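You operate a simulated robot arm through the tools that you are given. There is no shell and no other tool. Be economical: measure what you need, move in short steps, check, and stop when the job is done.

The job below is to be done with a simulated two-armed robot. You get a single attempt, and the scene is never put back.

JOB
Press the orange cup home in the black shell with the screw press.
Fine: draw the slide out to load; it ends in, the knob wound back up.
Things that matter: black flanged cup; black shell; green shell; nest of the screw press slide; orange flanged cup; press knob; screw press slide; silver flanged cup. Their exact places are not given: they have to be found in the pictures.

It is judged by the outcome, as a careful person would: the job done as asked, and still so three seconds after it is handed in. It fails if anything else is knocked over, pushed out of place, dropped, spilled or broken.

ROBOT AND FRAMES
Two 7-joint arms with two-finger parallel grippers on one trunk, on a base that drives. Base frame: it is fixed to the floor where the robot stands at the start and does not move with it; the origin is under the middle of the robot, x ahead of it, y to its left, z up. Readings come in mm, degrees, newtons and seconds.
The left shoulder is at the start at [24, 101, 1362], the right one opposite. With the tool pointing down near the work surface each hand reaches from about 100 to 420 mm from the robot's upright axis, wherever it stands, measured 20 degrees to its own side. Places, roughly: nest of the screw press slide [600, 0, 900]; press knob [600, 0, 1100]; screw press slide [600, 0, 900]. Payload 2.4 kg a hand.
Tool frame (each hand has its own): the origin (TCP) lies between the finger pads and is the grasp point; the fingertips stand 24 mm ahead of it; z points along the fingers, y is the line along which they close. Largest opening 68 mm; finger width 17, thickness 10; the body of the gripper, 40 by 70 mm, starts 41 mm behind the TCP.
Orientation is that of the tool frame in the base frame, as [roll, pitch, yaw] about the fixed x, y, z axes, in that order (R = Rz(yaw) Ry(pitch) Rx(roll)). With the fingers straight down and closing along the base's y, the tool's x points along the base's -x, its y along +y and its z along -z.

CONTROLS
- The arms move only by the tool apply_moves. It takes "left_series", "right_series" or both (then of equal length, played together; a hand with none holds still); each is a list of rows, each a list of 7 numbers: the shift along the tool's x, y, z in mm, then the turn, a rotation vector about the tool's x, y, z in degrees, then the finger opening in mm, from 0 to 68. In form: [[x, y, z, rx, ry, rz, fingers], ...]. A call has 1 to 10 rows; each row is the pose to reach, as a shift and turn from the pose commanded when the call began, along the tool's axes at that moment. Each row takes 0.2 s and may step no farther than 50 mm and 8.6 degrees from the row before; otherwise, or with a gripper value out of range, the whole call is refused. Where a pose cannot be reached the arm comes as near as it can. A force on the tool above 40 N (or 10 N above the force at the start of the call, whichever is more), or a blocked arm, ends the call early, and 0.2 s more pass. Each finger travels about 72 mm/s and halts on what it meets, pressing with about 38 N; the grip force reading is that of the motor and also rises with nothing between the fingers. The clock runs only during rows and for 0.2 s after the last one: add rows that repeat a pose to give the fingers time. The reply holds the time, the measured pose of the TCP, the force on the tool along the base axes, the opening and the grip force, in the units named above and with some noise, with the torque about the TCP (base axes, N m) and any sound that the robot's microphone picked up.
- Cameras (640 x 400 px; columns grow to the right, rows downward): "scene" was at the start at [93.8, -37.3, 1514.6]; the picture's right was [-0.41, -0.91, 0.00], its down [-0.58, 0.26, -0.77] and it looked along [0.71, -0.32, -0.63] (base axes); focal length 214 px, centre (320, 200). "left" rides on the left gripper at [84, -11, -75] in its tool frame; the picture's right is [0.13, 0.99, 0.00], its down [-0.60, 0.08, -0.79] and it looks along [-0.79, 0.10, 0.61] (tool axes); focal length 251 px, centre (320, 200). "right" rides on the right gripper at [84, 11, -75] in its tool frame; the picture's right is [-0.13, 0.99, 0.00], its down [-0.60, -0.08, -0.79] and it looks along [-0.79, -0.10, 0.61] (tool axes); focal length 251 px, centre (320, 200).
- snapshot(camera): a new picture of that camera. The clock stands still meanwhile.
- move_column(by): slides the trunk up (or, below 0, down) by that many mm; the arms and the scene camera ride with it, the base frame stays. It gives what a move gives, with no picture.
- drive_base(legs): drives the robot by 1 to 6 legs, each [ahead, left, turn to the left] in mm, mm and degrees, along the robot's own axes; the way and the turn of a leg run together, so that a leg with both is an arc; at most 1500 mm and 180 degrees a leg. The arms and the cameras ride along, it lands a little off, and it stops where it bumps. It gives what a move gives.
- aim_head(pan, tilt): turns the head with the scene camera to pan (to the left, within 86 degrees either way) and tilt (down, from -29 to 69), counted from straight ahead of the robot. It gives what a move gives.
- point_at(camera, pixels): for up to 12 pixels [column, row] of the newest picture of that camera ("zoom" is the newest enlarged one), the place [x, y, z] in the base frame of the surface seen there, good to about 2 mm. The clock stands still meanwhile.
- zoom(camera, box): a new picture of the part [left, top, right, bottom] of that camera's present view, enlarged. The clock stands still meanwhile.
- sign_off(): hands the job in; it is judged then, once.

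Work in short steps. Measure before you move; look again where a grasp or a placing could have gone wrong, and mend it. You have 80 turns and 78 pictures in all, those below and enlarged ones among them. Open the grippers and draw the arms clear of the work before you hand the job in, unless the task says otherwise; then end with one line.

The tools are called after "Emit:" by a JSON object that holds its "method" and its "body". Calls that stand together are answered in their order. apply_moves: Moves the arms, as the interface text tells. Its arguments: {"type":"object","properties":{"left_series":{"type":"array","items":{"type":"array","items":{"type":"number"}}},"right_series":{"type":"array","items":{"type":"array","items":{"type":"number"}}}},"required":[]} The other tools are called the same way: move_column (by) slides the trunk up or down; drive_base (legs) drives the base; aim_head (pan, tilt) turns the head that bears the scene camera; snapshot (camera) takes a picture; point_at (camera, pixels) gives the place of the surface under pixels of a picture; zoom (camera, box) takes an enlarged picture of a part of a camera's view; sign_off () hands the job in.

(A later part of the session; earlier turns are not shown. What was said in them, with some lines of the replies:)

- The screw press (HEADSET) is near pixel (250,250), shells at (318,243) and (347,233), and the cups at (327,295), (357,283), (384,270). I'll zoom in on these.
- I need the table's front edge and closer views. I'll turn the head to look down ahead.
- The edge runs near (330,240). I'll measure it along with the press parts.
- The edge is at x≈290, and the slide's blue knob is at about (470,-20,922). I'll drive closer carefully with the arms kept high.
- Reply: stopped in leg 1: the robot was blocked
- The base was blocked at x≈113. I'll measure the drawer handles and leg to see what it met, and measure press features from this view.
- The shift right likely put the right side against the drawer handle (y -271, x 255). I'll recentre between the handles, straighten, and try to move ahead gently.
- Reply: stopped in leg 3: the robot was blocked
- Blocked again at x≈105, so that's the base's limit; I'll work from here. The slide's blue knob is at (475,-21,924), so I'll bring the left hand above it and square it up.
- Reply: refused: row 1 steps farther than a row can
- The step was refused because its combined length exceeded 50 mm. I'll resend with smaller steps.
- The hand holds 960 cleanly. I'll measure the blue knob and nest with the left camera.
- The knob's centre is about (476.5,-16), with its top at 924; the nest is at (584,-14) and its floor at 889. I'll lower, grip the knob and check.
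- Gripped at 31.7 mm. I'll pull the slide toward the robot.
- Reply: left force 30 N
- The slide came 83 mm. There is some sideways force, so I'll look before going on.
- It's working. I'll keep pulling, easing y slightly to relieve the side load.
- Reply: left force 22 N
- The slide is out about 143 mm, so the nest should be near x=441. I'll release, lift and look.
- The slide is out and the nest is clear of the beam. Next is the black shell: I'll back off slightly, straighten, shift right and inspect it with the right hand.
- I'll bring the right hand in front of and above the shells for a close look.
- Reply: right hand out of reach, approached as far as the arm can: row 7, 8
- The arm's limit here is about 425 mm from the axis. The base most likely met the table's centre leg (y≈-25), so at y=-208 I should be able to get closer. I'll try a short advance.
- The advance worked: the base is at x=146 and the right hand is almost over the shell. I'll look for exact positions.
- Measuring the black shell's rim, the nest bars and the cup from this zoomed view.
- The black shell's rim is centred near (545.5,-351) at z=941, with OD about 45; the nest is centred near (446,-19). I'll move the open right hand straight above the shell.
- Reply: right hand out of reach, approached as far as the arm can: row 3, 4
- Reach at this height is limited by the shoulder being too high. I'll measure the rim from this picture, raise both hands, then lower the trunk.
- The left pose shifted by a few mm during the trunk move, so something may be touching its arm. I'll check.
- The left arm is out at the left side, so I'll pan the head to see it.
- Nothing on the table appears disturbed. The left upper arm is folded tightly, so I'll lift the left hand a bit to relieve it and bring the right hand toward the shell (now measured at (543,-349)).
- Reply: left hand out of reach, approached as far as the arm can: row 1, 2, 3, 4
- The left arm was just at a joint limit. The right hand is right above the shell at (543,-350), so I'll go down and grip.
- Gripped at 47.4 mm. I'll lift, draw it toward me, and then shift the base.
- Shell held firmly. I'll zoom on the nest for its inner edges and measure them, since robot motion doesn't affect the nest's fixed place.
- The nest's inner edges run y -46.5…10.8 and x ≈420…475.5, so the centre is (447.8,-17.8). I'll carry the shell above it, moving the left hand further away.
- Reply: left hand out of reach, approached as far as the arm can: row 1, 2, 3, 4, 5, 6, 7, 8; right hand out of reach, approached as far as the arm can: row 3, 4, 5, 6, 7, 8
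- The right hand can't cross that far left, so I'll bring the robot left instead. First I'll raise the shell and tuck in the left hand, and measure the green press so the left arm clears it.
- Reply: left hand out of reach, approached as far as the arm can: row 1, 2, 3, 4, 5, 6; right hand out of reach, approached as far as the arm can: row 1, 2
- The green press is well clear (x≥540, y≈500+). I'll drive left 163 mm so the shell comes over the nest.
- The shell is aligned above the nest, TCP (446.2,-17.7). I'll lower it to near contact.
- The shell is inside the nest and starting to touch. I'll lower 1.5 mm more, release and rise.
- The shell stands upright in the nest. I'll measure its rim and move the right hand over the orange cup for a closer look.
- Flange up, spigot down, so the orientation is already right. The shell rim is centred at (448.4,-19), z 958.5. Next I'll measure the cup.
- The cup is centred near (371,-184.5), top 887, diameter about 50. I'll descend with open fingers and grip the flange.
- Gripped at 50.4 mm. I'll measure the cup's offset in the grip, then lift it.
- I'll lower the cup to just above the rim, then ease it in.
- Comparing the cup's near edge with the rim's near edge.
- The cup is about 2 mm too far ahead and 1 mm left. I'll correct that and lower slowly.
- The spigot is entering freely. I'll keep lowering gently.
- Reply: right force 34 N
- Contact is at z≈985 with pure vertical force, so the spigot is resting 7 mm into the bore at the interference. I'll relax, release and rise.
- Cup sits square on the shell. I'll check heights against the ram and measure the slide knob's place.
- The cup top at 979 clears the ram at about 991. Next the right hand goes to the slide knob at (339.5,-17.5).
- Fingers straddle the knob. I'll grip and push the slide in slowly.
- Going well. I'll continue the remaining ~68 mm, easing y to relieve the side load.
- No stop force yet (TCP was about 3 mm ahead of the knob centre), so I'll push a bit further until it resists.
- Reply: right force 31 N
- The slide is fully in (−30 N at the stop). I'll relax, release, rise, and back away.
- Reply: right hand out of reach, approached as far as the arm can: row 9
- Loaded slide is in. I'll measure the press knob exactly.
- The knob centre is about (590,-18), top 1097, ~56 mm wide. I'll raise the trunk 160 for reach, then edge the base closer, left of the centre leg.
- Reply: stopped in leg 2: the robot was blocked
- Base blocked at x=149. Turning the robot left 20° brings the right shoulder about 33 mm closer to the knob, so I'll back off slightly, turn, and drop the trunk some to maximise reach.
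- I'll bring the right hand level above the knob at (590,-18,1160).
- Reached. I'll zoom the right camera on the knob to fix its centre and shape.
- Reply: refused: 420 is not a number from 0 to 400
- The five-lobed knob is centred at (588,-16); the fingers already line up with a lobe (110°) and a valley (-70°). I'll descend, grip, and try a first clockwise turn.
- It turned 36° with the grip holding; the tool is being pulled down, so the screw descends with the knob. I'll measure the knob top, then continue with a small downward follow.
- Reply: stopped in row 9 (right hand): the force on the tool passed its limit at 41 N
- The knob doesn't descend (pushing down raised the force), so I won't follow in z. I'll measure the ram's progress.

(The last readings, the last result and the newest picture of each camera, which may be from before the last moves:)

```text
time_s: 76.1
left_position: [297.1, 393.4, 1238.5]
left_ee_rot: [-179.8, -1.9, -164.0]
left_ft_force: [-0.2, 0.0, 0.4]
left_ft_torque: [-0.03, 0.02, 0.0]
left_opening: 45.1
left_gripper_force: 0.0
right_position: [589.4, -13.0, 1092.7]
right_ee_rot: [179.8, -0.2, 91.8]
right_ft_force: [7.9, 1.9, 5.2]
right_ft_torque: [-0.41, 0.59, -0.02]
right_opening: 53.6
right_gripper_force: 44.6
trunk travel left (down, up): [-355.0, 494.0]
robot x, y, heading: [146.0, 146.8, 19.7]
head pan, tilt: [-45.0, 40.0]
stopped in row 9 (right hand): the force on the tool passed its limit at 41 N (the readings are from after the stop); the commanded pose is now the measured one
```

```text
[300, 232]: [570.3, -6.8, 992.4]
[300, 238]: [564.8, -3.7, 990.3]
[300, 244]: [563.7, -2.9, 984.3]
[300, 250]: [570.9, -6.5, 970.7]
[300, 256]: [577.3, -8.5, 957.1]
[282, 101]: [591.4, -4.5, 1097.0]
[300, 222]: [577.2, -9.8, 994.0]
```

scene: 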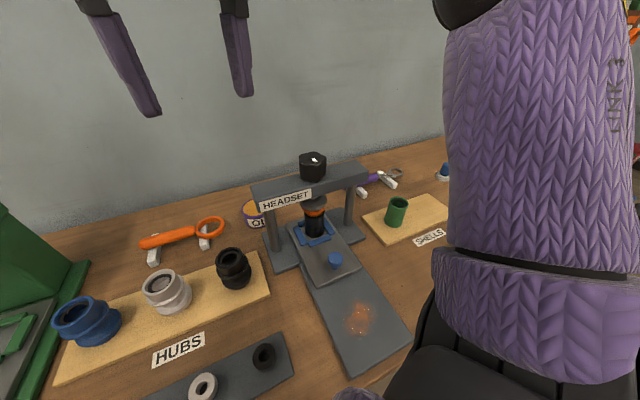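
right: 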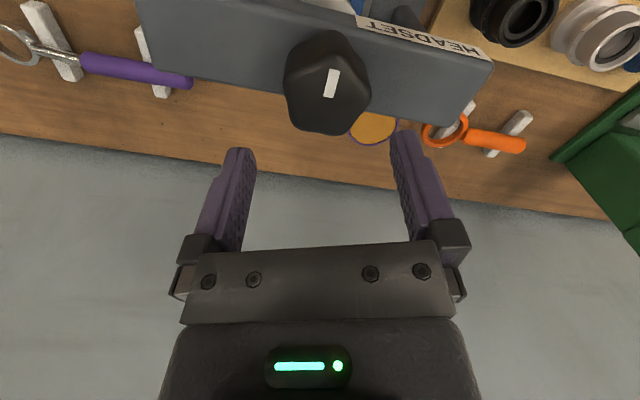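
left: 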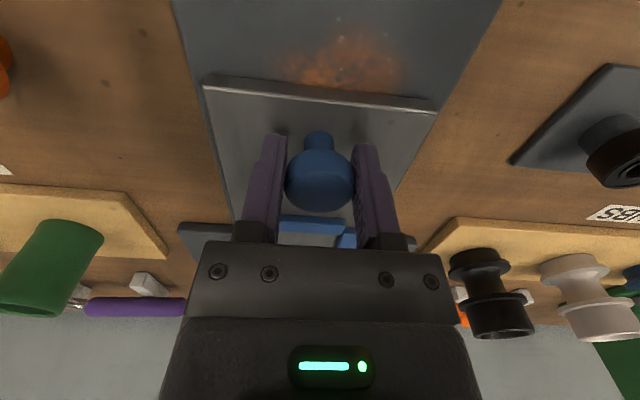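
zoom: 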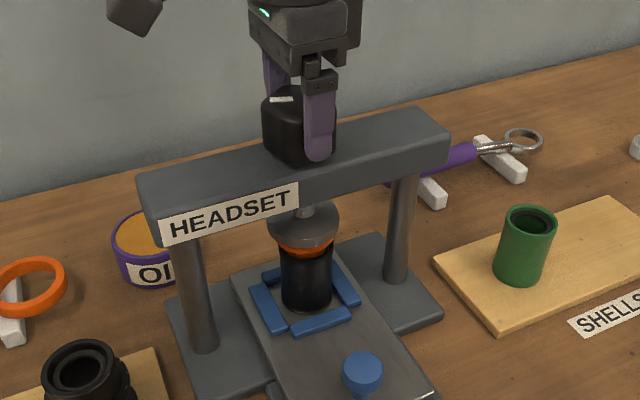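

The ram is down to about 983, with the cup top at 979. I'll open, rotate the hand back 216° around the knob (a multiple of the lobe spacing), regrip, and check.

Emit:
{"method": "apply_moves", "body": {"right_series": [[-1, -0.5, 0, 0, 0, 0, 68], [-1, -0.5, 0, 0, 0, 0, 68], [-1.5, -1, 0, 0, 0, -8.5, 68], [-1.5, -1, 0, 0, 0, -17, 68], [-1.5, -1, 0, 0, 0, -25.5, 68], [-1.5, -1, 0, 0, 0, -34, 68], [-1.5, -1, 0, 0, 0, -42.5, 68], [-1.5, -1, 0, 0, 0, -51, 68], [-1.5, -1, 0, 0, 0, -59.5, 68], [-1.5, -1, 0, 0, 0, -68, 68]]}}

Emit:
{"method": "apply_moves", "body": {"right_series": [[0, 0, 0, 0, 0, -8.5, 68], [0, 0, 0, 0, 0, -17, 68], [0, 0, 0, 0, 0, -25.5, 68], [0, 0, 0, 0, 0, -34, 68], [0, 0, 0, 0, 0, -42.5, 68], [0, 0, 0, 0, 0, -51, 68], [0, 0, 0, 0, 0, -59.5, 68], [0, 0, 0, 0, 0, -68, 68], [0, 0, 0, 0, 0, -76, 68]]}}

Emit:
{"method": "apply_moves", "body": {"right_series": [[0, 0, 0, 0, 0, -8.5, 68], [0, 0, 0, 0, 0, -17, 68], [0, 0, 0, 0, 0, -25.5, 68], [0, 0, 0, 0, 0, -34, 68], [0, 0, 0, 0, 0, -42.5, 68], [0, 0, 0, 0, 0, -51, 68], [0, 0, 0, 0, 0, -59.5, 68], [0, 0, 0, 0, 0, -68, 68], [0, 0, 0, 0, 0, -72, 68]]}}

Emit:
{"method": "snapshot", "body": {"camera": "right"}}

```text
time_s: 78.3
left_position: [295.1, 390.9, 1238.0]
left_ee_rot: [-179.8, -2.0, -164.1]
left_ft_force: [0.2, -0.5, 0.6]
left_ft_torque: [0.01, 0.01, 0.02]
left_opening: 45.0
left_gripper_force: 0.0
right_position: [586.8, -15.3, 1090.3]
right_ee_rot: [179.8, 0.1, 160.1]
right_ft_force: [-0.4, 0.6, 0.1]
right_ft_torque: [0.01, -0.01, -0.02]
right_opening: 68.1
right_gripper_force: 0.2
trunk travel left (down, up): [-355.0, 494.0]
robot x, y, heading: [143.3, 151.2, 19.7]
head pan, tilt: [-45.0, 40.0]
```

```text
time_s: 79.9
left_position: [295.2, 391.1, 1237.8]
left_ee_rot: [-179.9, -2.0, -164.1]
left_ft_force: [0.2, 0.8, -0.7]
left_ft_torque: [0.02, 0.0, 0.02]
left_opening: 44.8
left_gripper_force: 0.0
right_position: [581.8, -15.7, 1076.7]
right_ee_rot: [-179.6, -3.4, -142.7]
right_ft_force: [3.3, -3.3, 6.9]
right_ft_torque: [0.13, 0.07, -0.12]
right_opening: 64.6
right_gripper_force: 0.0
right hand out of reach, approached as far as the arm can: row 7, 8
trunk travel left (down, up): [-355.0, 494.0]
robot x, y, heading: [147.2, 145.3, 19.7]
head pan, tilt: [-45.0, 40.0]
stopped in row 8 (right hand): the force on the tool passed its limit at 66 N (the readings are from after the stop); the commanded pose is now the measured one
```

```text
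time_s: 80.2
left_position: [297.0, 388.9, 1237.8]
left_ee_rot: [180.0, -2.0, -164.0]
left_ft_force: [-0.3, 0.0, -0.1]
left_ft_torque: [-0.01, 0.03, 0.0]
left_opening: 45.0
left_gripper_force: 0.1
right_position: [578.6, -14.1, 1077.5]
right_ee_rot: [-179.4, -3.0, -140.5]
right_ft_force: [6.2, -11.2, 3.7]
right_ft_torque: [0.06, 0.05, -0.1]
right_opening: 68.1
right_gripper_force: 0.1
right hand out of reach, approached as far as the arm can: row 1
trunk travel left (down, up): [-355.0, 494.0]
robot x, y, heading: [149.2, 144.5, 19.9]
head pan, tilt: [-45.0, 40.0]
stopped in row 1 (right hand): the force on the tool passed its limit at 75 N (the readings are from after the stop); the commanded pose is now the measured one
```

```text
20 pictures are left
```

right: 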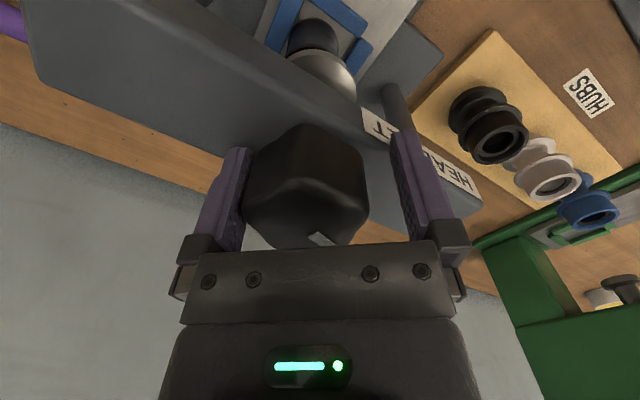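

The hand ran out of wrist range near yaw -142 and sagged until its fingertips touched the beam. I'll lift it, re-centre, level and return to yaw -160, which matches the lobe pattern, then look.

Emit:
{"method": "apply_moves", "body": {"right_series": [[-2, -3, -6, 0, 0, 0, 68], [-5, -6.5, -15, 0, -1, 5, 68], [-6, -7.5, -16, 0, -2, 12, 68], [-6, -7.5, -16, 0, -3, 19.5, 68], [-6, -7.5, -16, 0, -3, 19.5, 68]]}}

Emit:
{"method": "snapshot", "body": {"camera": "right"}}

Emit:
{"method": "zoom", "body": {"camera": "scene", "box": [260, 120, 380, 270]}}

```text
time_s: 81.4
left_position: [294.7, 391.2, 1238.7]
left_ee_rot: [-179.9, -1.9, -164.2]
left_ft_force: [0.2, -0.3, 0.1]
left_ft_torque: [0.0, 0.01, 0.01]
left_opening: 45.0
left_gripper_force: 0.0
right_position: [587.9, -14.0, 1092.3]
right_ee_rot: [-179.1, 0.5, -159.9]
right_ft_force: [0.4, -0.3, 0.0]
right_ft_torque: [0.0, 0.02, 0.01]
right_opening: 68.2
right_gripper_force: 0.1
trunk travel left (down, up): [-355.0, 494.0]
robot x, y, heading: [144.5, 149.3, 19.7]
head pan, tilt: [-45.0, 40.0]
```

```text
19 pictures are left
```

right: 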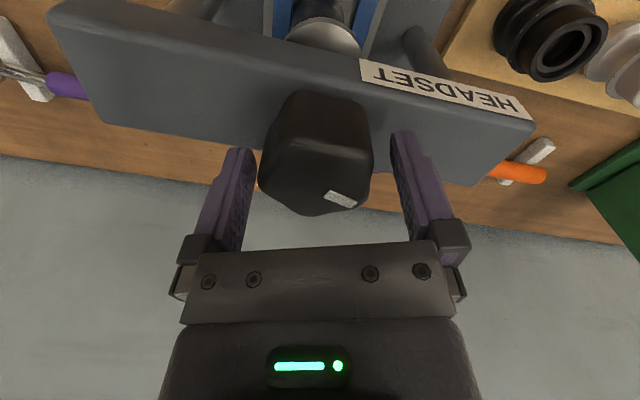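

```text
2.67 times, centred on (320, 195) of scene
```

zoom: 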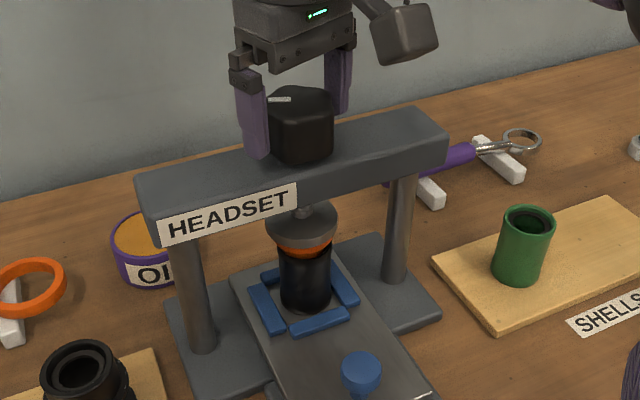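

Recovered, and the knob sits centred between the fingers. I'll grip and turn clockwise about 108° more.

Emit:
{"method": "apply_moves", "body": {"right_series": [[0, 0, 0, 0, 0, 0, 30], [0, 0, 0, 0, 0, 0, 30], [0, 0, 0, 0, 0, 0, 30], [0, 0, 0, 0, 0, 8, 30], [0, 0, 0, 0, 0, 16, 30], [0, 0, 0, 0, 0, 24, 30], [0, 0, 0, 0, 0, 32, 30], [0, 0, 0, 0, 0, 40, 30], [0, 0, 0, 0, 0, 48, 30], [0, 0, 0, 0, 0, 54, 30]]}}

Emit:
{"method": "apply_moves", "body": {"right_series": [[0, 0, 0, 0, 0, 8, 30], [0, 0, 0, 0, 0, 16, 30], [0, 0, 0, 0, 0, 24, 30], [0, 0, 0, 0, 0, 32, 30], [0, 0, 0, 0, 0, 40, 30], [0, 0, 0, 0, 0, 48, 30], [0, 0, 0, 0, 0, 54, 30]]}}

Emit:
{"method": "zoom", "body": {"camera": "scene", "box": [260, 120, 380, 270]}}

Emit:
{"method": "point_at", "body": {"camera": "zoom", "pixels": [[300, 238], [300, 244], [300, 250], [300, 256], [300, 262], [300, 232]]}}

```text
time_s: 83.6
left_position: [295.0, 390.3, 1238.8]
left_ee_rot: [-179.9, -2.1, -164.1]
left_ft_force: [-0.7, -0.6, 0.0]
left_ft_torque: [0.04, -0.06, 0.0]
left_opening: 45.0
left_gripper_force: 0.0
right_position: [588.9, -12.6, 1093.3]
right_ee_rot: [-179.8, 1.0, 146.0]
right_ft_force: [5.8, -5.9, 8.9]
right_ft_torque: [0.36, 0.39, 0.12]
right_opening: 53.3
right_gripper_force: 45.1
trunk travel left (down, up): [-355.0, 494.0]
robot x, y, heading: [145.6, 145.9, 19.7]
head pan, tilt: [-45.0, 40.0]
```

```text
time_s: 85.2
left_position: [296.4, 391.9, 1238.5]
left_ee_rot: [-179.8, -2.0, -164.1]
left_ft_force: [0.1, -0.5, 0.5]
left_ft_torque: [-0.03, -0.02, -0.01]
left_opening: 45.3
left_gripper_force: 0.1
right_position: [590.6, -13.6, 1092.6]
right_ee_rot: [179.4, 0.8, 92.1]
right_ft_force: [16.8, -5.7, 11.5]
right_ft_torque: [-0.99, 0.72, 0.15]
right_opening: 53.9
right_gripper_force: 44.6
trunk travel left (down, up): [-355.0, 494.0]
robot x, y, heading: [143.5, 144.1, 19.7]
head pan, tilt: [-45.0, 40.0]
```

```text
2.67 times, centred on (320, 195) of scene
```

zoom: 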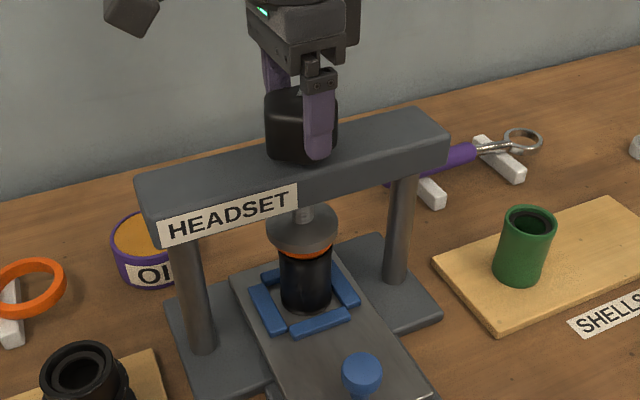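

```text
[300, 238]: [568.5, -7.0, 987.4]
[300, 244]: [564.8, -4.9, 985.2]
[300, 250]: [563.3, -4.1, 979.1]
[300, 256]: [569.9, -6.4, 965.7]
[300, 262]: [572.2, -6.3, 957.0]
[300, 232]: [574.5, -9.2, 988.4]
```

The ram has reached about 978, right at the cup. I'll see whether the wrist can turn farther, by another 72°.

Emit:
{"method": "apply_moves", "body": {"right_series": [[0, 0, 0, 0, 0, 8, 30], [0, 0, 0, 0, 0, 16, 30], [0, 0, 0, 0, 0, 24, 30], [0, 0, 0, 0, 0, 30, 30], [0, 0, 0, 0, 0, 36, 30]]}}

Emit:
{"method": "apply_moves", "body": {"right_series": [[0, 0, 0, 0, 0, 8, 30], [0, 0, 0, 0, 0, 16, 30], [0, 0, 0, 0, 0, 24, 30], [0, 0, 0, 0, 0, 30, 30], [0, 0, 0, 0, 0, 36, 30]]}}

```text
time_s: 86.4
left_position: [297.4, 391.3, 1237.8]
left_ee_rot: [-179.8, -2.1, -164.1]
left_ft_force: [-0.3, -0.3, 0.2]
left_ft_torque: [0.01, 0.01, -0.01]
left_opening: 44.9
left_gripper_force: 0.0
right_position: [590.7, -14.0, 1091.6]
right_ee_rot: [179.1, 0.2, 55.9]
right_ft_force: [19.0, -6.0, 14.5]
right_ft_torque: [-0.25, 1.32, 0.1]
right_opening: 53.7
right_gripper_force: 45.6
trunk travel left (down, up): [-355.0, 494.0]
robot x, y, heading: [145.0, 145.4, 19.5]
head pan, tilt: [-45.0, 40.0]
```

```text
time_s: 87.6
left_position: [298.6, 389.9, 1237.9]
left_ee_rot: [179.9, -2.0, -164.1]
left_ft_force: [-0.2, -0.1, 0.2]
left_ft_torque: [-0.01, 0.0, 0.03]
left_opening: 45.1
left_gripper_force: 0.0
right_position: [589.2, -15.5, 1092.4]
right_ee_rot: [179.1, -0.4, 20.1]
right_ft_force: [25.6, -10.3, 21.0]
right_ft_torque: [0.61, 0.38, 0.11]
right_opening: 53.8
right_gripper_force: 45.3
trunk travel left (down, up): [-355.0, 494.0]
robot x, y, heading: [145.6, 147.0, 19.6]
head pan, tilt: [-45.0, 40.0]
```

The wrist reaches yaw 20. I'll open to unload, check the state and the ram.

Emit:
{"method": "apply_moves", "body": {"right_series": [[0, 0, 0, 0, 0, 0, 68], [0, 0, 0, 0, 0, 0, 68], [0, 0, 0, 0, 0, 0, 68]]}}

Emit:
{"method": "zoom", "body": {"camera": "scene", "box": [260, 120, 380, 270]}}

Emit:
{"method": "point_at", "body": {"camera": "zoom", "pixels": [[300, 238], [300, 244], [300, 250], [300, 256], [300, 262], [300, 270]]}}

```text
time_s: 88.4
left_position: [295.0, 391.5, 1238.7]
left_ee_rot: [-180.0, -2.1, -164.1]
left_ft_force: [-0.3, 0.3, -0.8]
left_ft_torque: [-0.04, -0.01, -0.01]
left_opening: 44.8
left_gripper_force: 0.2
right_position: [588.0, -14.4, 1092.9]
right_ee_rot: [179.1, -0.4, 20.2]
right_ft_force: [0.8, 0.5, 0.2]
right_ft_torque: [0.01, 0.01, 0.03]
right_opening: 67.6
right_gripper_force: 0.1
trunk travel left (down, up): [-355.0, 494.0]
robot x, y, heading: [146.1, 148.3, 19.7]
head pan, tilt: [-45.0, 40.0]
```

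```text
2.67 times, centred on (320, 195) of scene
```

zoom: 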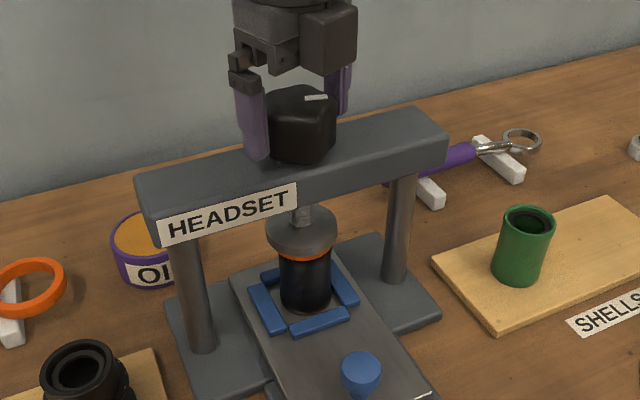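

```text
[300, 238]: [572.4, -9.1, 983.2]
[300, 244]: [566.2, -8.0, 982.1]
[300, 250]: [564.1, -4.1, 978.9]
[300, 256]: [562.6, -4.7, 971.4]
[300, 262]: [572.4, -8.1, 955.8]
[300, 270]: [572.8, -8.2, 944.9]
```

The press is working: the ram is at about 971 and the cup's flange nears the rim. I'll rotate back 180° open, regrip and keep turning.

Emit:
{"method": "apply_moves", "body": {"right_series": [[-0.5, 1.4, 0, 0, 0, -8.5, 68], [-0.5, 1.4, 0, 0, 0, -17, 68], [-0.5, 1.4, 0, 0, 0, -25.5, 68], [-0.5, 1.4, 0, 0, 0, -34, 68], [-0.5, 1.4, 0, 0, 0, -42.5, 68], [-0.5, 1.4, 0, 0, 0, -51, 68], [-0.5, 1.4, 0, 0, 0, -59.5, 68], [-0.5, 1.4, 0, 0, 0, -68, 68], [-0.5, 1.4, 0, 0, 0, -76.5, 68], [-0.5, 1.4, 0, 0, 0, -85, 68]]}}

Emit:
{"method": "apply_moves", "body": {"right_series": [[0, 0, 0, 0, 0, -8.5, 68], [0, 0, 0, 0, 0, -17, 68], [0, 0, 0, 0, 0, -25.5, 68], [0, 0, 0, 0, 0, -34, 68], [0, 0, 0, 0, 0, -42.5, 68], [0, 0, 0, 0, 0, -51, 68], [0, 0, 0, 0, 0, -59.5, 68], [0, 0, 0, 0, 0, -68, 68], [0, 0, 0, 0, 0, -76.5, 68], [0, 0, 0, 0, 0, -85, 68]]}}

Emit:
{"method": "apply_moves", "body": {"right_series": [[0, 0, 0, 0, 0, -5, 68], [0, 0, 0, 0, 0, -10, 68], [0, 0, 0, 0, 0, -10, 68], [0, 0, 0, 0, 0, -10, 30], [0, 0, 0, 0, 0, -10, 30], [0, 0, 0, 0, 0, -10, 30]]}}

```text
time_s: 90.6
left_position: [294.9, 390.4, 1237.8]
left_ee_rot: [-179.9, -2.0, -164.1]
left_ft_force: [0.3, -0.2, 0.1]
left_ft_torque: [0.0, 0.02, 0.01]
left_opening: 44.8
left_gripper_force: 0.0
right_position: [587.5, -14.7, 1094.2]
right_ee_rot: [179.5, 0.9, 105.3]
right_ft_force: [-0.2, -0.2, 0.5]
right_ft_torque: [0.0, -0.01, -0.05]
right_opening: 67.9
right_gripper_force: 0.1
trunk travel left (down, up): [-355.0, 494.0]
robot x, y, heading: [147.6, 144.6, 19.8]
head pan, tilt: [-45.0, 40.0]
```

```text
time_s: 92.8
left_position: [295.3, 390.5, 1238.4]
left_ee_rot: [-179.8, -2.1, -164.1]
left_ft_force: [0.8, 0.0, -1.0]
left_ft_torque: [0.02, -0.01, -0.04]
left_opening: 45.1
left_gripper_force: 0.0
right_position: [587.5, -14.4, 1093.9]
right_ee_rot: [-179.1, 0.5, -169.7]
right_ft_force: [0.1, -0.4, -0.3]
right_ft_torque: [0.01, 0.02, 0.0]
right_opening: 68.1
right_gripper_force: 0.0
trunk travel left (down, up): [-355.0, 494.0]
robot x, y, heading: [146.8, 146.8, 19.7]
head pan, tilt: [-45.0, 40.0]
```

```text
time_s: 94.2
left_position: [294.9, 390.1, 1238.6]
left_ee_rot: [-179.9, -2.0, -164.0]
left_ft_force: [0.8, 0.7, 0.5]
left_ft_torque: [-0.03, 0.0, -0.04]
left_opening: 44.8
left_gripper_force: 0.1
right_position: [588.2, -16.1, 1093.2]
right_ee_rot: [-179.2, 0.4, -159.9]
right_ft_force: [2.1, -3.2, 2.0]
right_ft_torque: [0.69, 0.46, 0.05]
right_opening: 53.8
right_gripper_force: 45.2
trunk travel left (down, up): [-355.0, 494.0]
robot x, y, heading: [147.9, 146.1, 19.7]
head pan, tilt: [-45.0, 40.0]
```

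Regripped at 53.8 mm. I'll turn in smaller portions and watch the torque.

Emit:
{"method": "apply_moves", "body": {"right_series": [[0, 0, 0, 0, 0, 8, 30], [0, 0, 0, 0, 0, 16, 30], [0, 0, 0, 0, 0, 24, 30], [0, 0, 0, 0, 0, 30, 30], [0, 0, 0, 0, 0, 36, 30]]}}

Emit:
{"method": "apply_moves", "body": {"right_series": [[0, 0, 0, 0, 0, 8, 30], [0, 0, 0, 0, 0, 16, 30], [0, 0, 0, 0, 0, 24, 30], [0, 0, 0, 0, 0, 30, 30], [0, 0, 0, 0, 0, 36, 30]]}}

Emit:
{"method": "zoom", "body": {"camera": "scene", "box": [290, 180, 350, 255]}}

```text
time_s: 95.4
left_position: [295.6, 390.4, 1238.5]
left_ee_rot: [-179.8, -1.9, -164.1]
left_ft_force: [-0.2, 0.3, 0.1]
left_ft_torque: [-0.02, 0.01, 0.01]
left_opening: 45.2
left_gripper_force: 0.0
right_position: [589.1, -14.9, 1093.8]
right_ee_rot: [-179.4, 1.0, 164.0]
right_ft_force: [2.4, 1.5, 2.3]
right_ft_torque: [0.65, -0.2, 0.68]
right_opening: 53.9
right_gripper_force: 45.3
trunk travel left (down, up): [-355.0, 494.0]
robot x, y, heading: [146.9, 148.0, 19.5]
head pan, tilt: [-45.0, 40.0]
```

```text
time_s: 96.6
left_position: [296.6, 392.6, 1237.8]
left_ee_rot: [-179.7, -2.0, -164.1]
left_ft_force: [0.0, 0.1, 0.9]
left_ft_torque: [-0.04, -0.01, 0.02]
left_opening: 45.3
left_gripper_force: 0.1
right_position: [589.2, -13.4, 1093.3]
right_ee_rot: [179.9, 1.1, 128.0]
right_ft_force: [3.6, 9.5, -4.1]
right_ft_torque: [-0.04, 0.04, 0.69]
right_opening: 53.3
right_gripper_force: 44.8
trunk travel left (down, up): [-355.0, 494.0]
robot x, y, heading: [147.1, 147.9, 19.8]
head pan, tilt: [-45.0, 40.0]
```

```text
5.33 times, centred on (320, 218) of scene
```

zoom: 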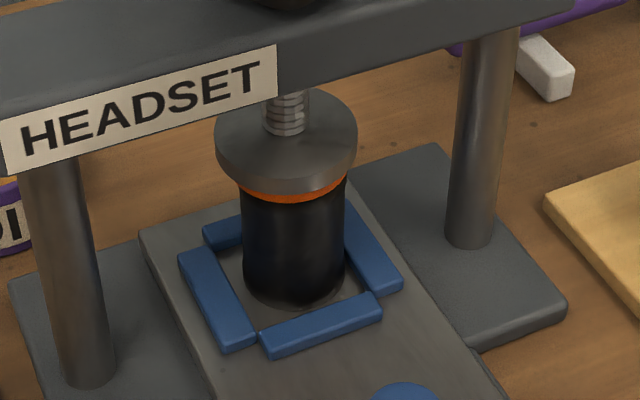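

Torque is up to 0.69 N·m, so it's pressing against real resistance. I'll keep turning in portions until it spikes.

Emit:
{"method": "apply_moves", "body": {"right_series": [[0, 0, 0, 0, 0, 8, 30], [0, 0, 0, 0, 0, 16, 30], [0, 0, 0, 0, 0, 24, 30], [0, 0, 0, 0, 0, 30, 30], [0, 0, 0, 0, 0, 36, 30]]}}

Emit:
{"method": "zoom", "body": {"camera": "scene", "box": [290, 180, 350, 255]}}

Emit:
{"method": "point_at", "body": {"camera": "zoom", "pixels": [[290, 185], [290, 192], [290, 197], [290, 203], [290, 215], [290, 230]]}}

```text
time_s: 97.8
left_position: [296.9, 391.8, 1238.2]
left_ee_rot: [-179.8, -1.9, -164.0]
left_ft_force: [-0.4, 0.0, -0.2]
left_ft_torque: [0.01, -0.01, 0.02]
left_opening: 44.8
left_gripper_force: 0.0
right_position: [588.7, -15.1, 1092.1]
right_ee_rot: [179.4, 0.8, 92.0]
right_ft_force: [9.9, 1.5, 3.8]
right_ft_torque: [-0.48, 0.92, 0.59]
right_opening: 53.8
right_gripper_force: 44.9
trunk travel left (down, up): [-355.0, 494.0]
robot x, y, heading: [148.4, 147.6, 19.7]
head pan, tilt: [-45.0, 40.0]
```

```text
5.33 times, centred on (320, 218) of scene
```

zoom: 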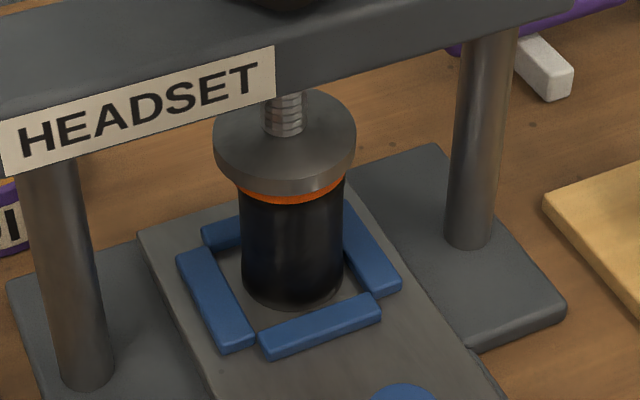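

```text
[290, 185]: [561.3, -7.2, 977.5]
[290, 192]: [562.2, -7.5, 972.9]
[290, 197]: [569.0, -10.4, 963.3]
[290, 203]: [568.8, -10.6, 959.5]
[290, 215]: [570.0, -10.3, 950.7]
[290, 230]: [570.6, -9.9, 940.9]
```

The ram hardly moved during the last turn, so the fingers may be slipping on the knob. I'll check the knob's mark.

Emit:
{"method": "zoom", "body": {"camera": "scene", "box": [290, 130, 350, 190]}}

Emit:
{"method": "snapshot", "body": {"camera": "right"}}

```text
6.67 times, centred on (320, 160) of scene
```

zoom: 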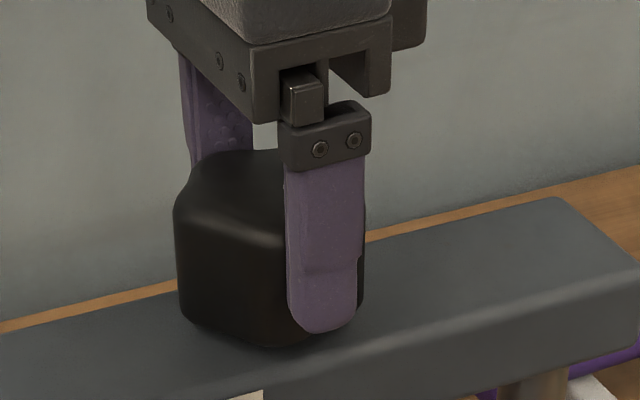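

```text
12 pictures are left
```

right: 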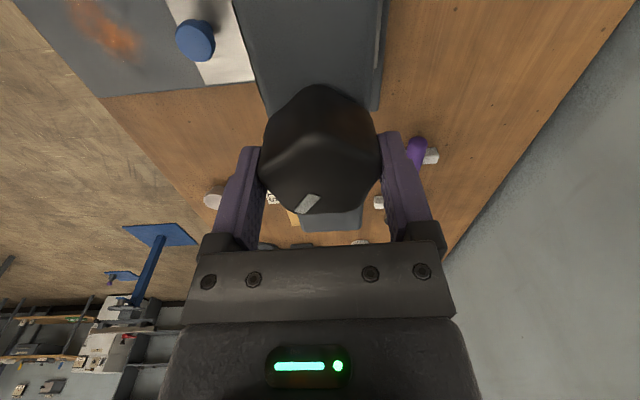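

The mark hasn't moved (still about -105°), so the knob is at a hard stop and the fingers slipped. I'll check closely whether the flange meets the rim.

Emit:
{"method": "zoom", "body": {"camera": "scene", "box": [308, 206, 328, 222]}}

Emit:
{"method": "point_at", "body": {"camera": "zoom", "pixels": [[280, 130], [280, 160], [280, 190], [280, 210], [280, 230], [280, 250], [280, 280], [280, 320], [280, 360]]}}

```text
16.00 times, centred on (318, 214) of scene
```

zoom: 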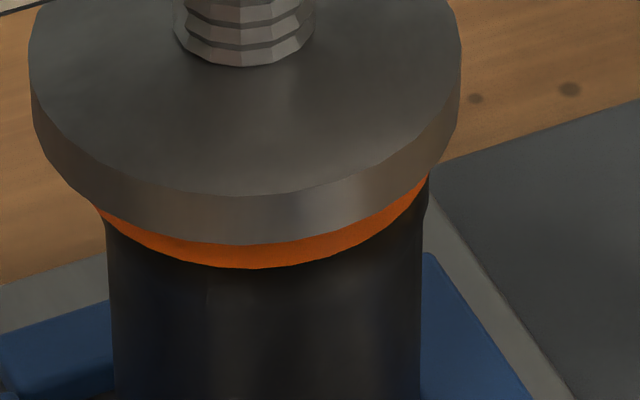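

```text
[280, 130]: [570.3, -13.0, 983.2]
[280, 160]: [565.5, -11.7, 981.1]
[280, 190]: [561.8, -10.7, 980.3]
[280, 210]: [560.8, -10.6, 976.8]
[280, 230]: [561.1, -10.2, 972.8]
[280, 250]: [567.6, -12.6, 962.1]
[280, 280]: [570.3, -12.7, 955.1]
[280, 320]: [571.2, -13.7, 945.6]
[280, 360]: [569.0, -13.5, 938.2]
```

The flange's lower edge lies at z≈958, right on the shell rim (958.5), so the cup is home. Next I wind back up: open, rotate the hand to yaw 20, regrip, and turn counter-clockwise.

Emit:
{"method": "apply_moves", "body": {"right_series": [[0, 0, 0, 0, 0, 0, 68], [0, 0, 0, 0, 0, 0, 68], [0, 0, 0, 0, 0, 8.5, 68], [0, 0, 0, 0, 0, 17, 68], [0, 0, 0, 0, 0, 25.5, 68], [0, 0, 0, 0, 0, 34, 68], [0, 0, 0, 0, 0, 42.5, 68], [0, 0, 0, 0, 0, 51, 68], [0, 0, 0, 0, 0, 59.5, 68], [0, 0, 0, 0, 0, 68, 68]]}}

Emit:
{"method": "apply_moves", "body": {"right_series": [[0, 0, 0, 0, 0, 4, 68], [0, 0, 0, 0, 0, 4, 68], [0, 0, 0, 0, 0, 4, 30], [0, 0, 0, 0, 0, 4, 30], [0, 0, 0, 0, 0, 4, 30]]}}

Emit:
{"method": "apply_moves", "body": {"right_series": [[0, 0, 0, 0, 0, -8, 30], [0, 0, 0, 0, 0, -16, 30], [0, 0, 0, 0, 0, -24, 30], [0, 0, 0, 0, 0, -30, 30], [0, 0, 0, 0, 0, -36, 30]]}}

Emit:
{"method": "zoom", "body": {"camera": "scene", "box": [280, 130, 360, 230]}}

```text
time_s: 100.0
left_position: [294.9, 390.8, 1237.2]
left_ee_rot: [-179.9, -1.9, -164.1]
left_ft_force: [0.3, -0.1, 0.3]
left_ft_torque: [0.0, -0.04, -0.04]
left_opening: 44.6
left_gripper_force: 0.0
right_position: [586.5, -14.2, 1093.1]
right_ee_rot: [179.1, -0.4, 24.1]
right_ft_force: [0.4, 0.3, 0.0]
right_ft_torque: [0.0, 0.0, -0.02]
right_opening: 67.8
right_gripper_force: 0.0
trunk travel left (down, up): [-355.0, 494.0]
robot x, y, heading: [147.6, 148.6, 19.9]
head pan, tilt: [-45.0, 40.0]
```

```text
time_s: 101.2
left_position: [295.4, 390.2, 1237.6]
left_ee_rot: [-180.0, -2.0, -164.1]
left_ft_force: [-0.2, -0.5, -0.7]
left_ft_torque: [-0.02, -0.02, 0.0]
left_opening: 44.9
left_gripper_force: 0.0
right_position: [588.3, -16.6, 1093.8]
right_ee_rot: [179.1, -0.4, 20.1]
right_ft_force: [3.1, -5.7, 4.7]
right_ft_torque: [0.48, 0.27, 0.01]
right_opening: 53.8
right_gripper_force: 44.9
trunk travel left (down, up): [-355.0, 494.0]
robot x, y, heading: [146.8, 144.6, 19.7]
head pan, tilt: [-45.0, 40.0]
```

```text
time_s: 102.4
left_position: [295.4, 390.0, 1239.3]
left_ee_rot: [-179.9, -2.0, -164.2]
left_ft_force: [-0.3, 0.3, -1.6]
left_ft_torque: [0.03, 0.0, 0.05]
left_opening: 45.0
left_gripper_force: 0.1
right_position: [589.4, -18.2, 1093.1]
right_ee_rot: [179.0, 0.2, 56.3]
right_ft_force: [11.4, -10.9, 17.3]
right_ft_torque: [0.97, -0.06, -0.02]
right_opening: 54.2
right_gripper_force: 44.7
trunk travel left (down, up): [-355.0, 494.0]
robot x, y, heading: [148.3, 145.9, 19.9]
head pan, tilt: [-45.0, 40.0]
```

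```text
4.00 times, centred on (320, 180) of scene
```

zoom: 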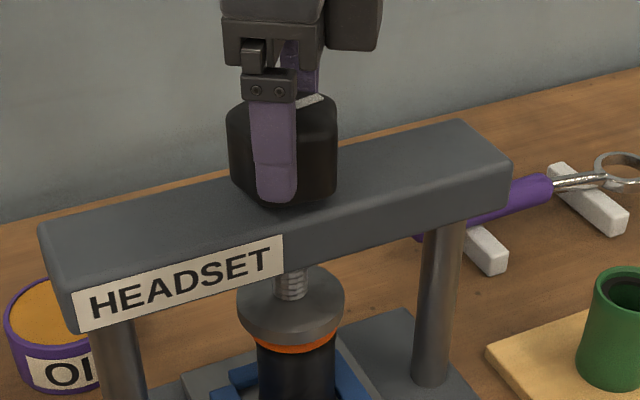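

It's turning back freely (torque about 0). I'll continue counter-clockwise to yaw -160.

Emit:
{"method": "apply_moves", "body": {"right_series": [[0, 0, 0, 0, 0, -8, 30], [0, 0, 0, 0, 0, -16, 30], [0, 0, 0, 0, 0, -24, 30], [0, 0, 0, 0, 0, -32, 30], [0, 0, 0, 0, 0, -40, 30], [0, 0, 0, 0, 0, -48, 30], [0, 0, 0, 0, 0, -56, 30], [0, 0, 0, 0, 0, -64, 30], [0, 0, 0, 0, 0, -72, 30]]}}

Emit:
{"method": "apply_moves", "body": {"right_series": [[0, 0, 0, 0, 0, -8, 30], [0, 0, 0, 0, 0, -16, 30], [0, 0, 0, 0, 0, -24, 30], [0, 0, 0, 0, 0, -32, 30], [0, 0, 0, 0, 0, -40, 30], [0, 0, 0, 0, 0, -48, 30], [0, 0, 0, 0, 0, -56, 30], [0, 0, 0, 0, 0, -64, 30], [0, 0, 0, 0, 0, -72, 30]]}}

Emit:
{"method": "apply_moves", "body": {"right_series": [[0, 0, 0, 0, 0, 0, 68], [0, 0, 0, 0, 0, 0, 68], [0, 0, 0, 0, 0, 0, 68]]}}

Emit:
{"method": "zoom", "body": {"camera": "scene", "box": [280, 130, 360, 230]}}

```text
time_s: 104.4
left_position: [296.8, 389.5, 1238.8]
left_ee_rot: [-179.9, -1.9, -164.2]
left_ft_force: [-0.2, -1.1, -0.6]
left_ft_torque: [-0.01, -0.02, -0.03]
left_opening: 45.1
left_gripper_force: 0.0
right_position: [590.5, -15.8, 1091.0]
right_ee_rot: [-180.0, 0.8, 128.2]
right_ft_force: [20.1, -9.5, 16.0]
right_ft_torque: [-0.1, -0.7, -0.01]
right_opening: 53.8
right_gripper_force: 45.5
trunk travel left (down, up): [-355.0, 494.0]
robot x, y, heading: [147.7, 147.8, 19.8]
head pan, tilt: [-45.0, 40.0]
```

```text
time_s: 106.4
left_position: [298.0, 392.4, 1237.2]
left_ee_rot: [-179.9, -2.1, -164.2]
left_ft_force: [-0.7, -0.2, 0.3]
left_ft_torque: [0.0, 0.02, 0.03]
left_opening: 45.1
left_gripper_force: 0.0
right_position: [588.5, -14.9, 1091.9]
right_ee_rot: [-179.1, 0.1, -159.7]
right_ft_force: [8.8, 5.8, -15.9]
right_ft_torque: [1.44, -0.33, 0.03]
right_opening: 53.5
right_gripper_force: 45.2
trunk travel left (down, up): [-355.0, 494.0]
robot x, y, heading: [144.1, 146.2, 19.6]
head pan, tilt: [-45.0, 40.0]
```

```text
time_s: 107.2
left_position: [295.3, 390.4, 1238.4]
left_ee_rot: [-179.9, -2.0, -164.1]
left_ft_force: [0.1, 0.1, -0.9]
left_ft_torque: [0.01, 0.01, -0.01]
left_opening: 45.1
left_gripper_force: 0.0
right_position: [588.3, -15.7, 1093.5]
right_ee_rot: [-179.0, 0.4, -159.8]
right_ft_force: [-0.4, -0.7, -0.3]
right_ft_torque: [0.02, 0.01, 0.03]
right_opening: 68.1
right_gripper_force: 0.0
trunk travel left (down, up): [-355.0, 494.0]
robot x, y, heading: [145.6, 146.7, 19.9]
head pan, tilt: [-45.0, 40.0]
```

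```text
4.00 times, centred on (320, 180) of scene
```

zoom: 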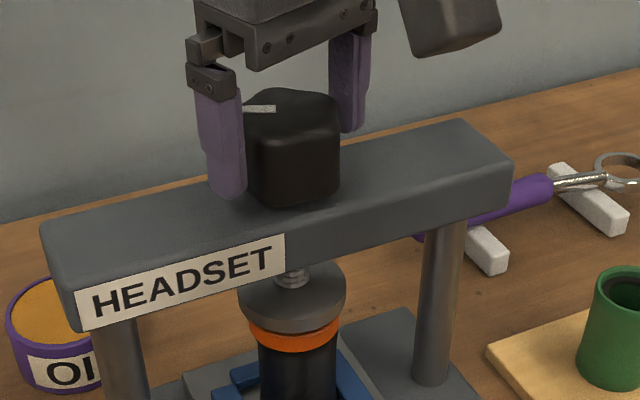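

The ram is lifting and the cup stays home in the shell. I need 108° more: rotate back open, regrip, and turn counter-clockwise.

Emit:
{"method": "apply_moves", "body": {"right_series": [[0, 0, 0, 0, 0, 8.5, 68], [0, 0, 0, 0, 0, 17, 68], [0, 0, 0, 0, 0, 25.5, 68], [0, 0, 0, 0, 0, 34, 68], [0, 0, 0, 0, 0, 42.5, 68], [0, 0, 0, 0, 0, 51, 68], [0, 0, 0, 0, 0, 59.5, 68], [0, 0, 0, 0, 0, 68, 68], [0, 0, 0, 0, 0, 76.5, 68], [0, 0, 0, 0, 0, 85, 68]]}}

Emit:
{"method": "apply_moves", "body": {"right_series": [[0, 0, 0, 0, 0, 8, 68], [0, 0, 0, 0, 0, 16, 68], [0, 0, 0, 0, 0, 23, 68], [0, 0, 0, 0, 0, 23, 68], [0, 0, 0, 0, 0, 23, 30], [0, 0, 0, 0, 0, 23, 30], [0, 0, 0, 0, 0, 23, 30]]}}

Emit:
{"method": "apply_moves", "body": {"right_series": [[0, 0, 0, 0, 0, -8, 30], [0, 0, 0, 0, 0, -16, 30], [0, 0, 0, 0, 0, -24, 30], [0, 0, 0, 0, 0, -32, 30], [0, 0, 0, 0, 0, -40, 30], [0, 0, 0, 0, 0, -48, 30], [0, 0, 0, 0, 0, -54, 30]]}}

Emit:
{"method": "apply_moves", "body": {"right_series": [[0, 0, 0, 0, 0, -8, 30], [0, 0, 0, 0, 0, -16, 30], [0, 0, 0, 0, 0, -24, 30], [0, 0, 0, 0, 0, -32, 30], [0, 0, 0, 0, 0, -40, 30], [0, 0, 0, 0, 0, -48, 30], [0, 0, 0, 0, 0, -54, 30]]}}

Emit:
{"method": "apply_moves", "body": {"right_series": [[0, 0, 0, 0, 0, 0, 68], [0, 0, 0, 0, 0, 0, 68], [0, 0, -30, 0, 0, 0, 68], [0, 0, -70, 0, 0, 0, 68]]}}

Emit:
{"method": "zoom", "body": {"camera": "scene", "box": [260, 120, 380, 270]}}

Emit:
{"method": "point_at", "body": {"camera": "zoom", "pixels": [[300, 222], [300, 228], [300, 234], [300, 240], [300, 246], [300, 252], [300, 260], [145, 100]]}}

```text
time_s: 109.4
left_position: [295.1, 389.7, 1237.7]
left_ee_rot: [-179.9, -2.1, -164.1]
left_ft_force: [0.0, 0.2, -0.3]
left_ft_torque: [0.0, 0.01, 0.02]
left_opening: 45.1
left_gripper_force: 0.0
right_position: [588.0, -15.1, 1092.6]
right_ee_rot: [179.8, 0.9, 115.0]
right_ft_force: [0.4, 1.2, 0.0]
right_ft_torque: [-0.02, -0.01, 0.01]
right_opening: 67.9
right_gripper_force: 0.0
trunk travel left (down, up): [-355.0, 494.0]
robot x, y, heading: [147.5, 150.7, 19.5]
head pan, tilt: [-45.0, 40.0]
```

```text
time_s: 111.0
left_position: [297.2, 392.0, 1237.8]
left_ee_rot: [-179.8, -2.0, -164.1]
left_ft_force: [0.9, 0.8, 0.3]
left_ft_torque: [0.0, 0.0, 0.0]
left_opening: 45.2
left_gripper_force: 0.0
right_position: [588.9, -14.0, 1092.5]
right_ee_rot: [179.2, 0.8, 92.2]
right_ft_force: [12.0, -0.8, 6.6]
right_ft_torque: [-0.17, 0.3, 0.0]
right_opening: 53.7
right_gripper_force: 44.4
trunk travel left (down, up): [-355.0, 494.0]
robot x, y, heading: [144.7, 149.5, 19.6]
head pan, tilt: [-45.0, 40.0]
```

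```text
time_s: 112.6
left_position: [297.4, 392.5, 1237.4]
left_ee_rot: [-179.9, -2.1, -164.2]
left_ft_force: [0.1, -0.2, 0.1]
left_ft_torque: [0.02, -0.01, -0.01]
left_opening: 45.3
left_gripper_force: 0.1
right_position: [589.5, -14.2, 1092.4]
right_ee_rot: [-179.8, 0.9, 146.3]
right_ft_force: [8.2, 1.5, -1.5]
right_ft_torque: [0.62, -1.49, -0.01]
right_opening: 53.7
right_gripper_force: 45.2
trunk travel left (down, up): [-355.0, 494.0]
robot x, y, heading: [146.9, 148.8, 19.6]
head pan, tilt: [-45.0, 40.0]
```

```text
time_s: 114.2
left_position: [296.0, 390.7, 1238.9]
left_ee_rot: [-179.9, -2.1, -164.1]
left_ft_force: [0.8, 0.5, 0.0]
left_ft_torque: [-0.01, 0.01, 0.01]
left_opening: 45.1
left_gripper_force: 0.0
right_position: [588.7, -16.1, 1092.9]
right_ee_rot: [-179.2, 0.4, -159.8]
right_ft_force: [6.3, -3.8, -0.5]
right_ft_torque: [1.7, -0.66, -0.03]
right_opening: 53.6
right_gripper_force: 45.0
trunk travel left (down, up): [-355.0, 494.0]
robot x, y, heading: [145.4, 144.9, 19.7]
head pan, tilt: [-45.0, 40.0]
```

```text
time_s: 115.2
left_position: [295.8, 390.9, 1237.9]
left_ee_rot: [-179.9, -2.0, -164.1]
left_ft_force: [-0.7, -0.5, -0.5]
left_ft_torque: [-0.01, 0.0, 0.01]
left_opening: 44.9
left_gripper_force: 0.0
right_position: [587.4, -13.9, 1165.0]
right_ee_rot: [-179.1, 0.4, -159.7]
right_ft_force: [0.2, -0.6, 0.4]
right_ft_torque: [-0.01, 0.02, 0.0]
right_opening: 67.9
right_gripper_force: 0.0
trunk travel left (down, up): [-355.0, 494.0]
robot x, y, heading: [146.4, 147.2, 19.8]
head pan, tilt: [-45.0, 40.0]
```

```text
2.67 times, centred on (320, 195) of scene
```

zoom: 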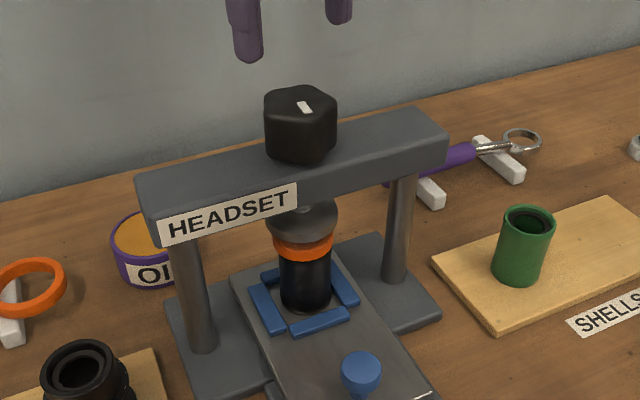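

```text
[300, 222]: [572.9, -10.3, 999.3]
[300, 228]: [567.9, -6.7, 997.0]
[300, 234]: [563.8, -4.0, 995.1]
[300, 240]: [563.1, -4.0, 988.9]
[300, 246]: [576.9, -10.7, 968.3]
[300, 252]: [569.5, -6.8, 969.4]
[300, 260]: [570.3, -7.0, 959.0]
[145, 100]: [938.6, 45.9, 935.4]
```

The ram is back up (bottom ≈988), the mark is at its starting direction, and the flange top is at 968.5 on the rim. I'll draw the arms clear by raising the hand and backing the base, then do a last look.

Emit:
{"method": "apply_moves", "body": {"right_series": [[0, 0, -40, 0, 0, 0, 68], [40, 0, -50, 0, 0, 0, 68], [80, 0, -50, 0, 0, 0, 68], [110, 0, -50, 0, 0, 0, 68]]}}

Emit:
{"method": "drive_base", "body": {"legs": [[-150, 0, 0]]}}

Emit:
{"method": "snapshot", "body": {"camera": "scene"}}

Emit:
{"method": "zoom", "body": {"camera": "scene", "box": [260, 90, 420, 230]}}

```text
time_s: 116.2
left_position: [295.5, 390.8, 1239.8]
left_ee_rot: [-179.9, -1.9, -164.1]
left_ft_force: [-0.4, 0.0, -0.6]
left_ft_torque: [0.02, 0.05, 0.03]
left_opening: 45.2
left_gripper_force: 0.0
right_position: [485.7, -50.7, 1213.8]
right_ee_rot: [-179.1, 0.4, -159.9]
right_ft_force: [0.4, -1.0, -0.4]
right_ft_torque: [0.02, 0.0, -0.04]
right_opening: 68.1
right_gripper_force: 0.1
trunk travel left (down, up): [-355.0, 494.0]
robot x, y, heading: [147.1, 146.5, 20.0]
head pan, tilt: [-45.0, 40.0]
```

```text
time_s: 117.6
left_position: [155.9, 341.1, 1239.3]
left_ee_rot: [-179.9, -2.0, -164.2]
left_ft_force: [-0.8, 0.2, 0.5]
left_ft_torque: [0.0, 0.02, 0.01]
left_opening: 45.1
left_gripper_force: 0.0
right_position: [345.2, -100.7, 1215.2]
right_ee_rot: [-179.0, 0.4, -160.1]
right_ft_force: [0.3, -0.2, 0.7]
right_ft_torque: [0.01, 0.0, 0.0]
right_opening: 68.0
right_gripper_force: 0.0
trunk travel left (down, up): [-355.0, 494.0]
robot x, y, heading: [8.9, 93.6, 19.3]
head pan, tilt: [-45.0, 40.0]
```

```text
7 pictures are left
```

scene: 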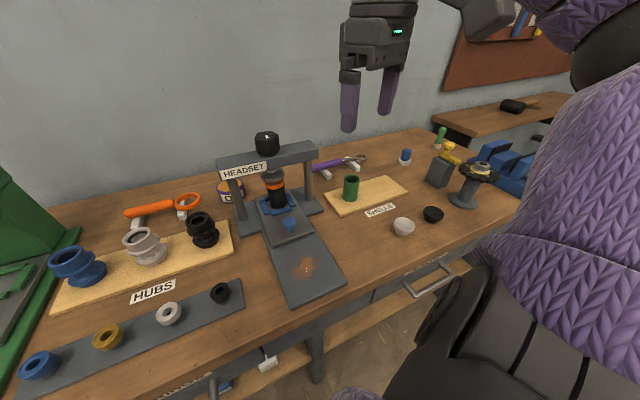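

```text
2.86 times, centred on (340, 160) of scene
```

zoom: 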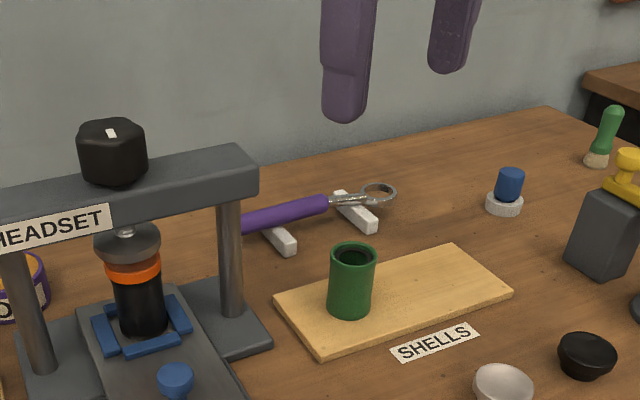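

Everything stands in place. One last check of the slide's position and the seated flange.

Emit:
{"method": "zoom", "body": {"camera": "scene", "box": [255, 165, 315, 235]}}

Emit:
{"method": "point_at", "body": {"camera": "scene", "pixels": [[289, 222], [275, 183], [276, 188]]}}

```text
5.71 times, centred on (285, 200) of scene
```

zoom: 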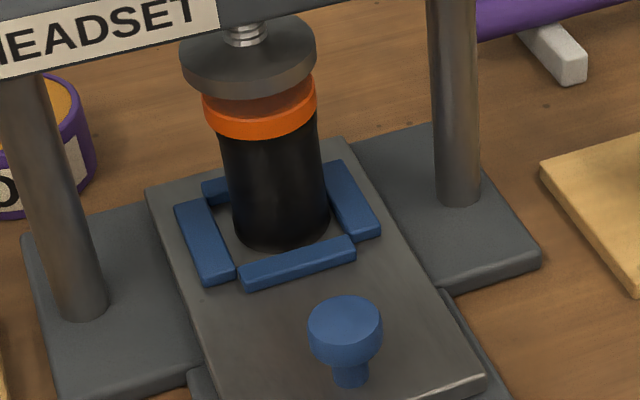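

```text
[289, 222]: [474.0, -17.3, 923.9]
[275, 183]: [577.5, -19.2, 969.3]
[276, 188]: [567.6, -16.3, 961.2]
```

The slide is in, the cup is flush on the shell, the knob is wound up and the arms are clear, so I'm handing it in.

Emit:
{"method": "sign_off", "body": {}}

```text
The job is handed in.
```

The orange cup is pressed home in the black shell, flange on the rim. The slide is in, the knob is wound back to its starting mark, and both arms are clear.
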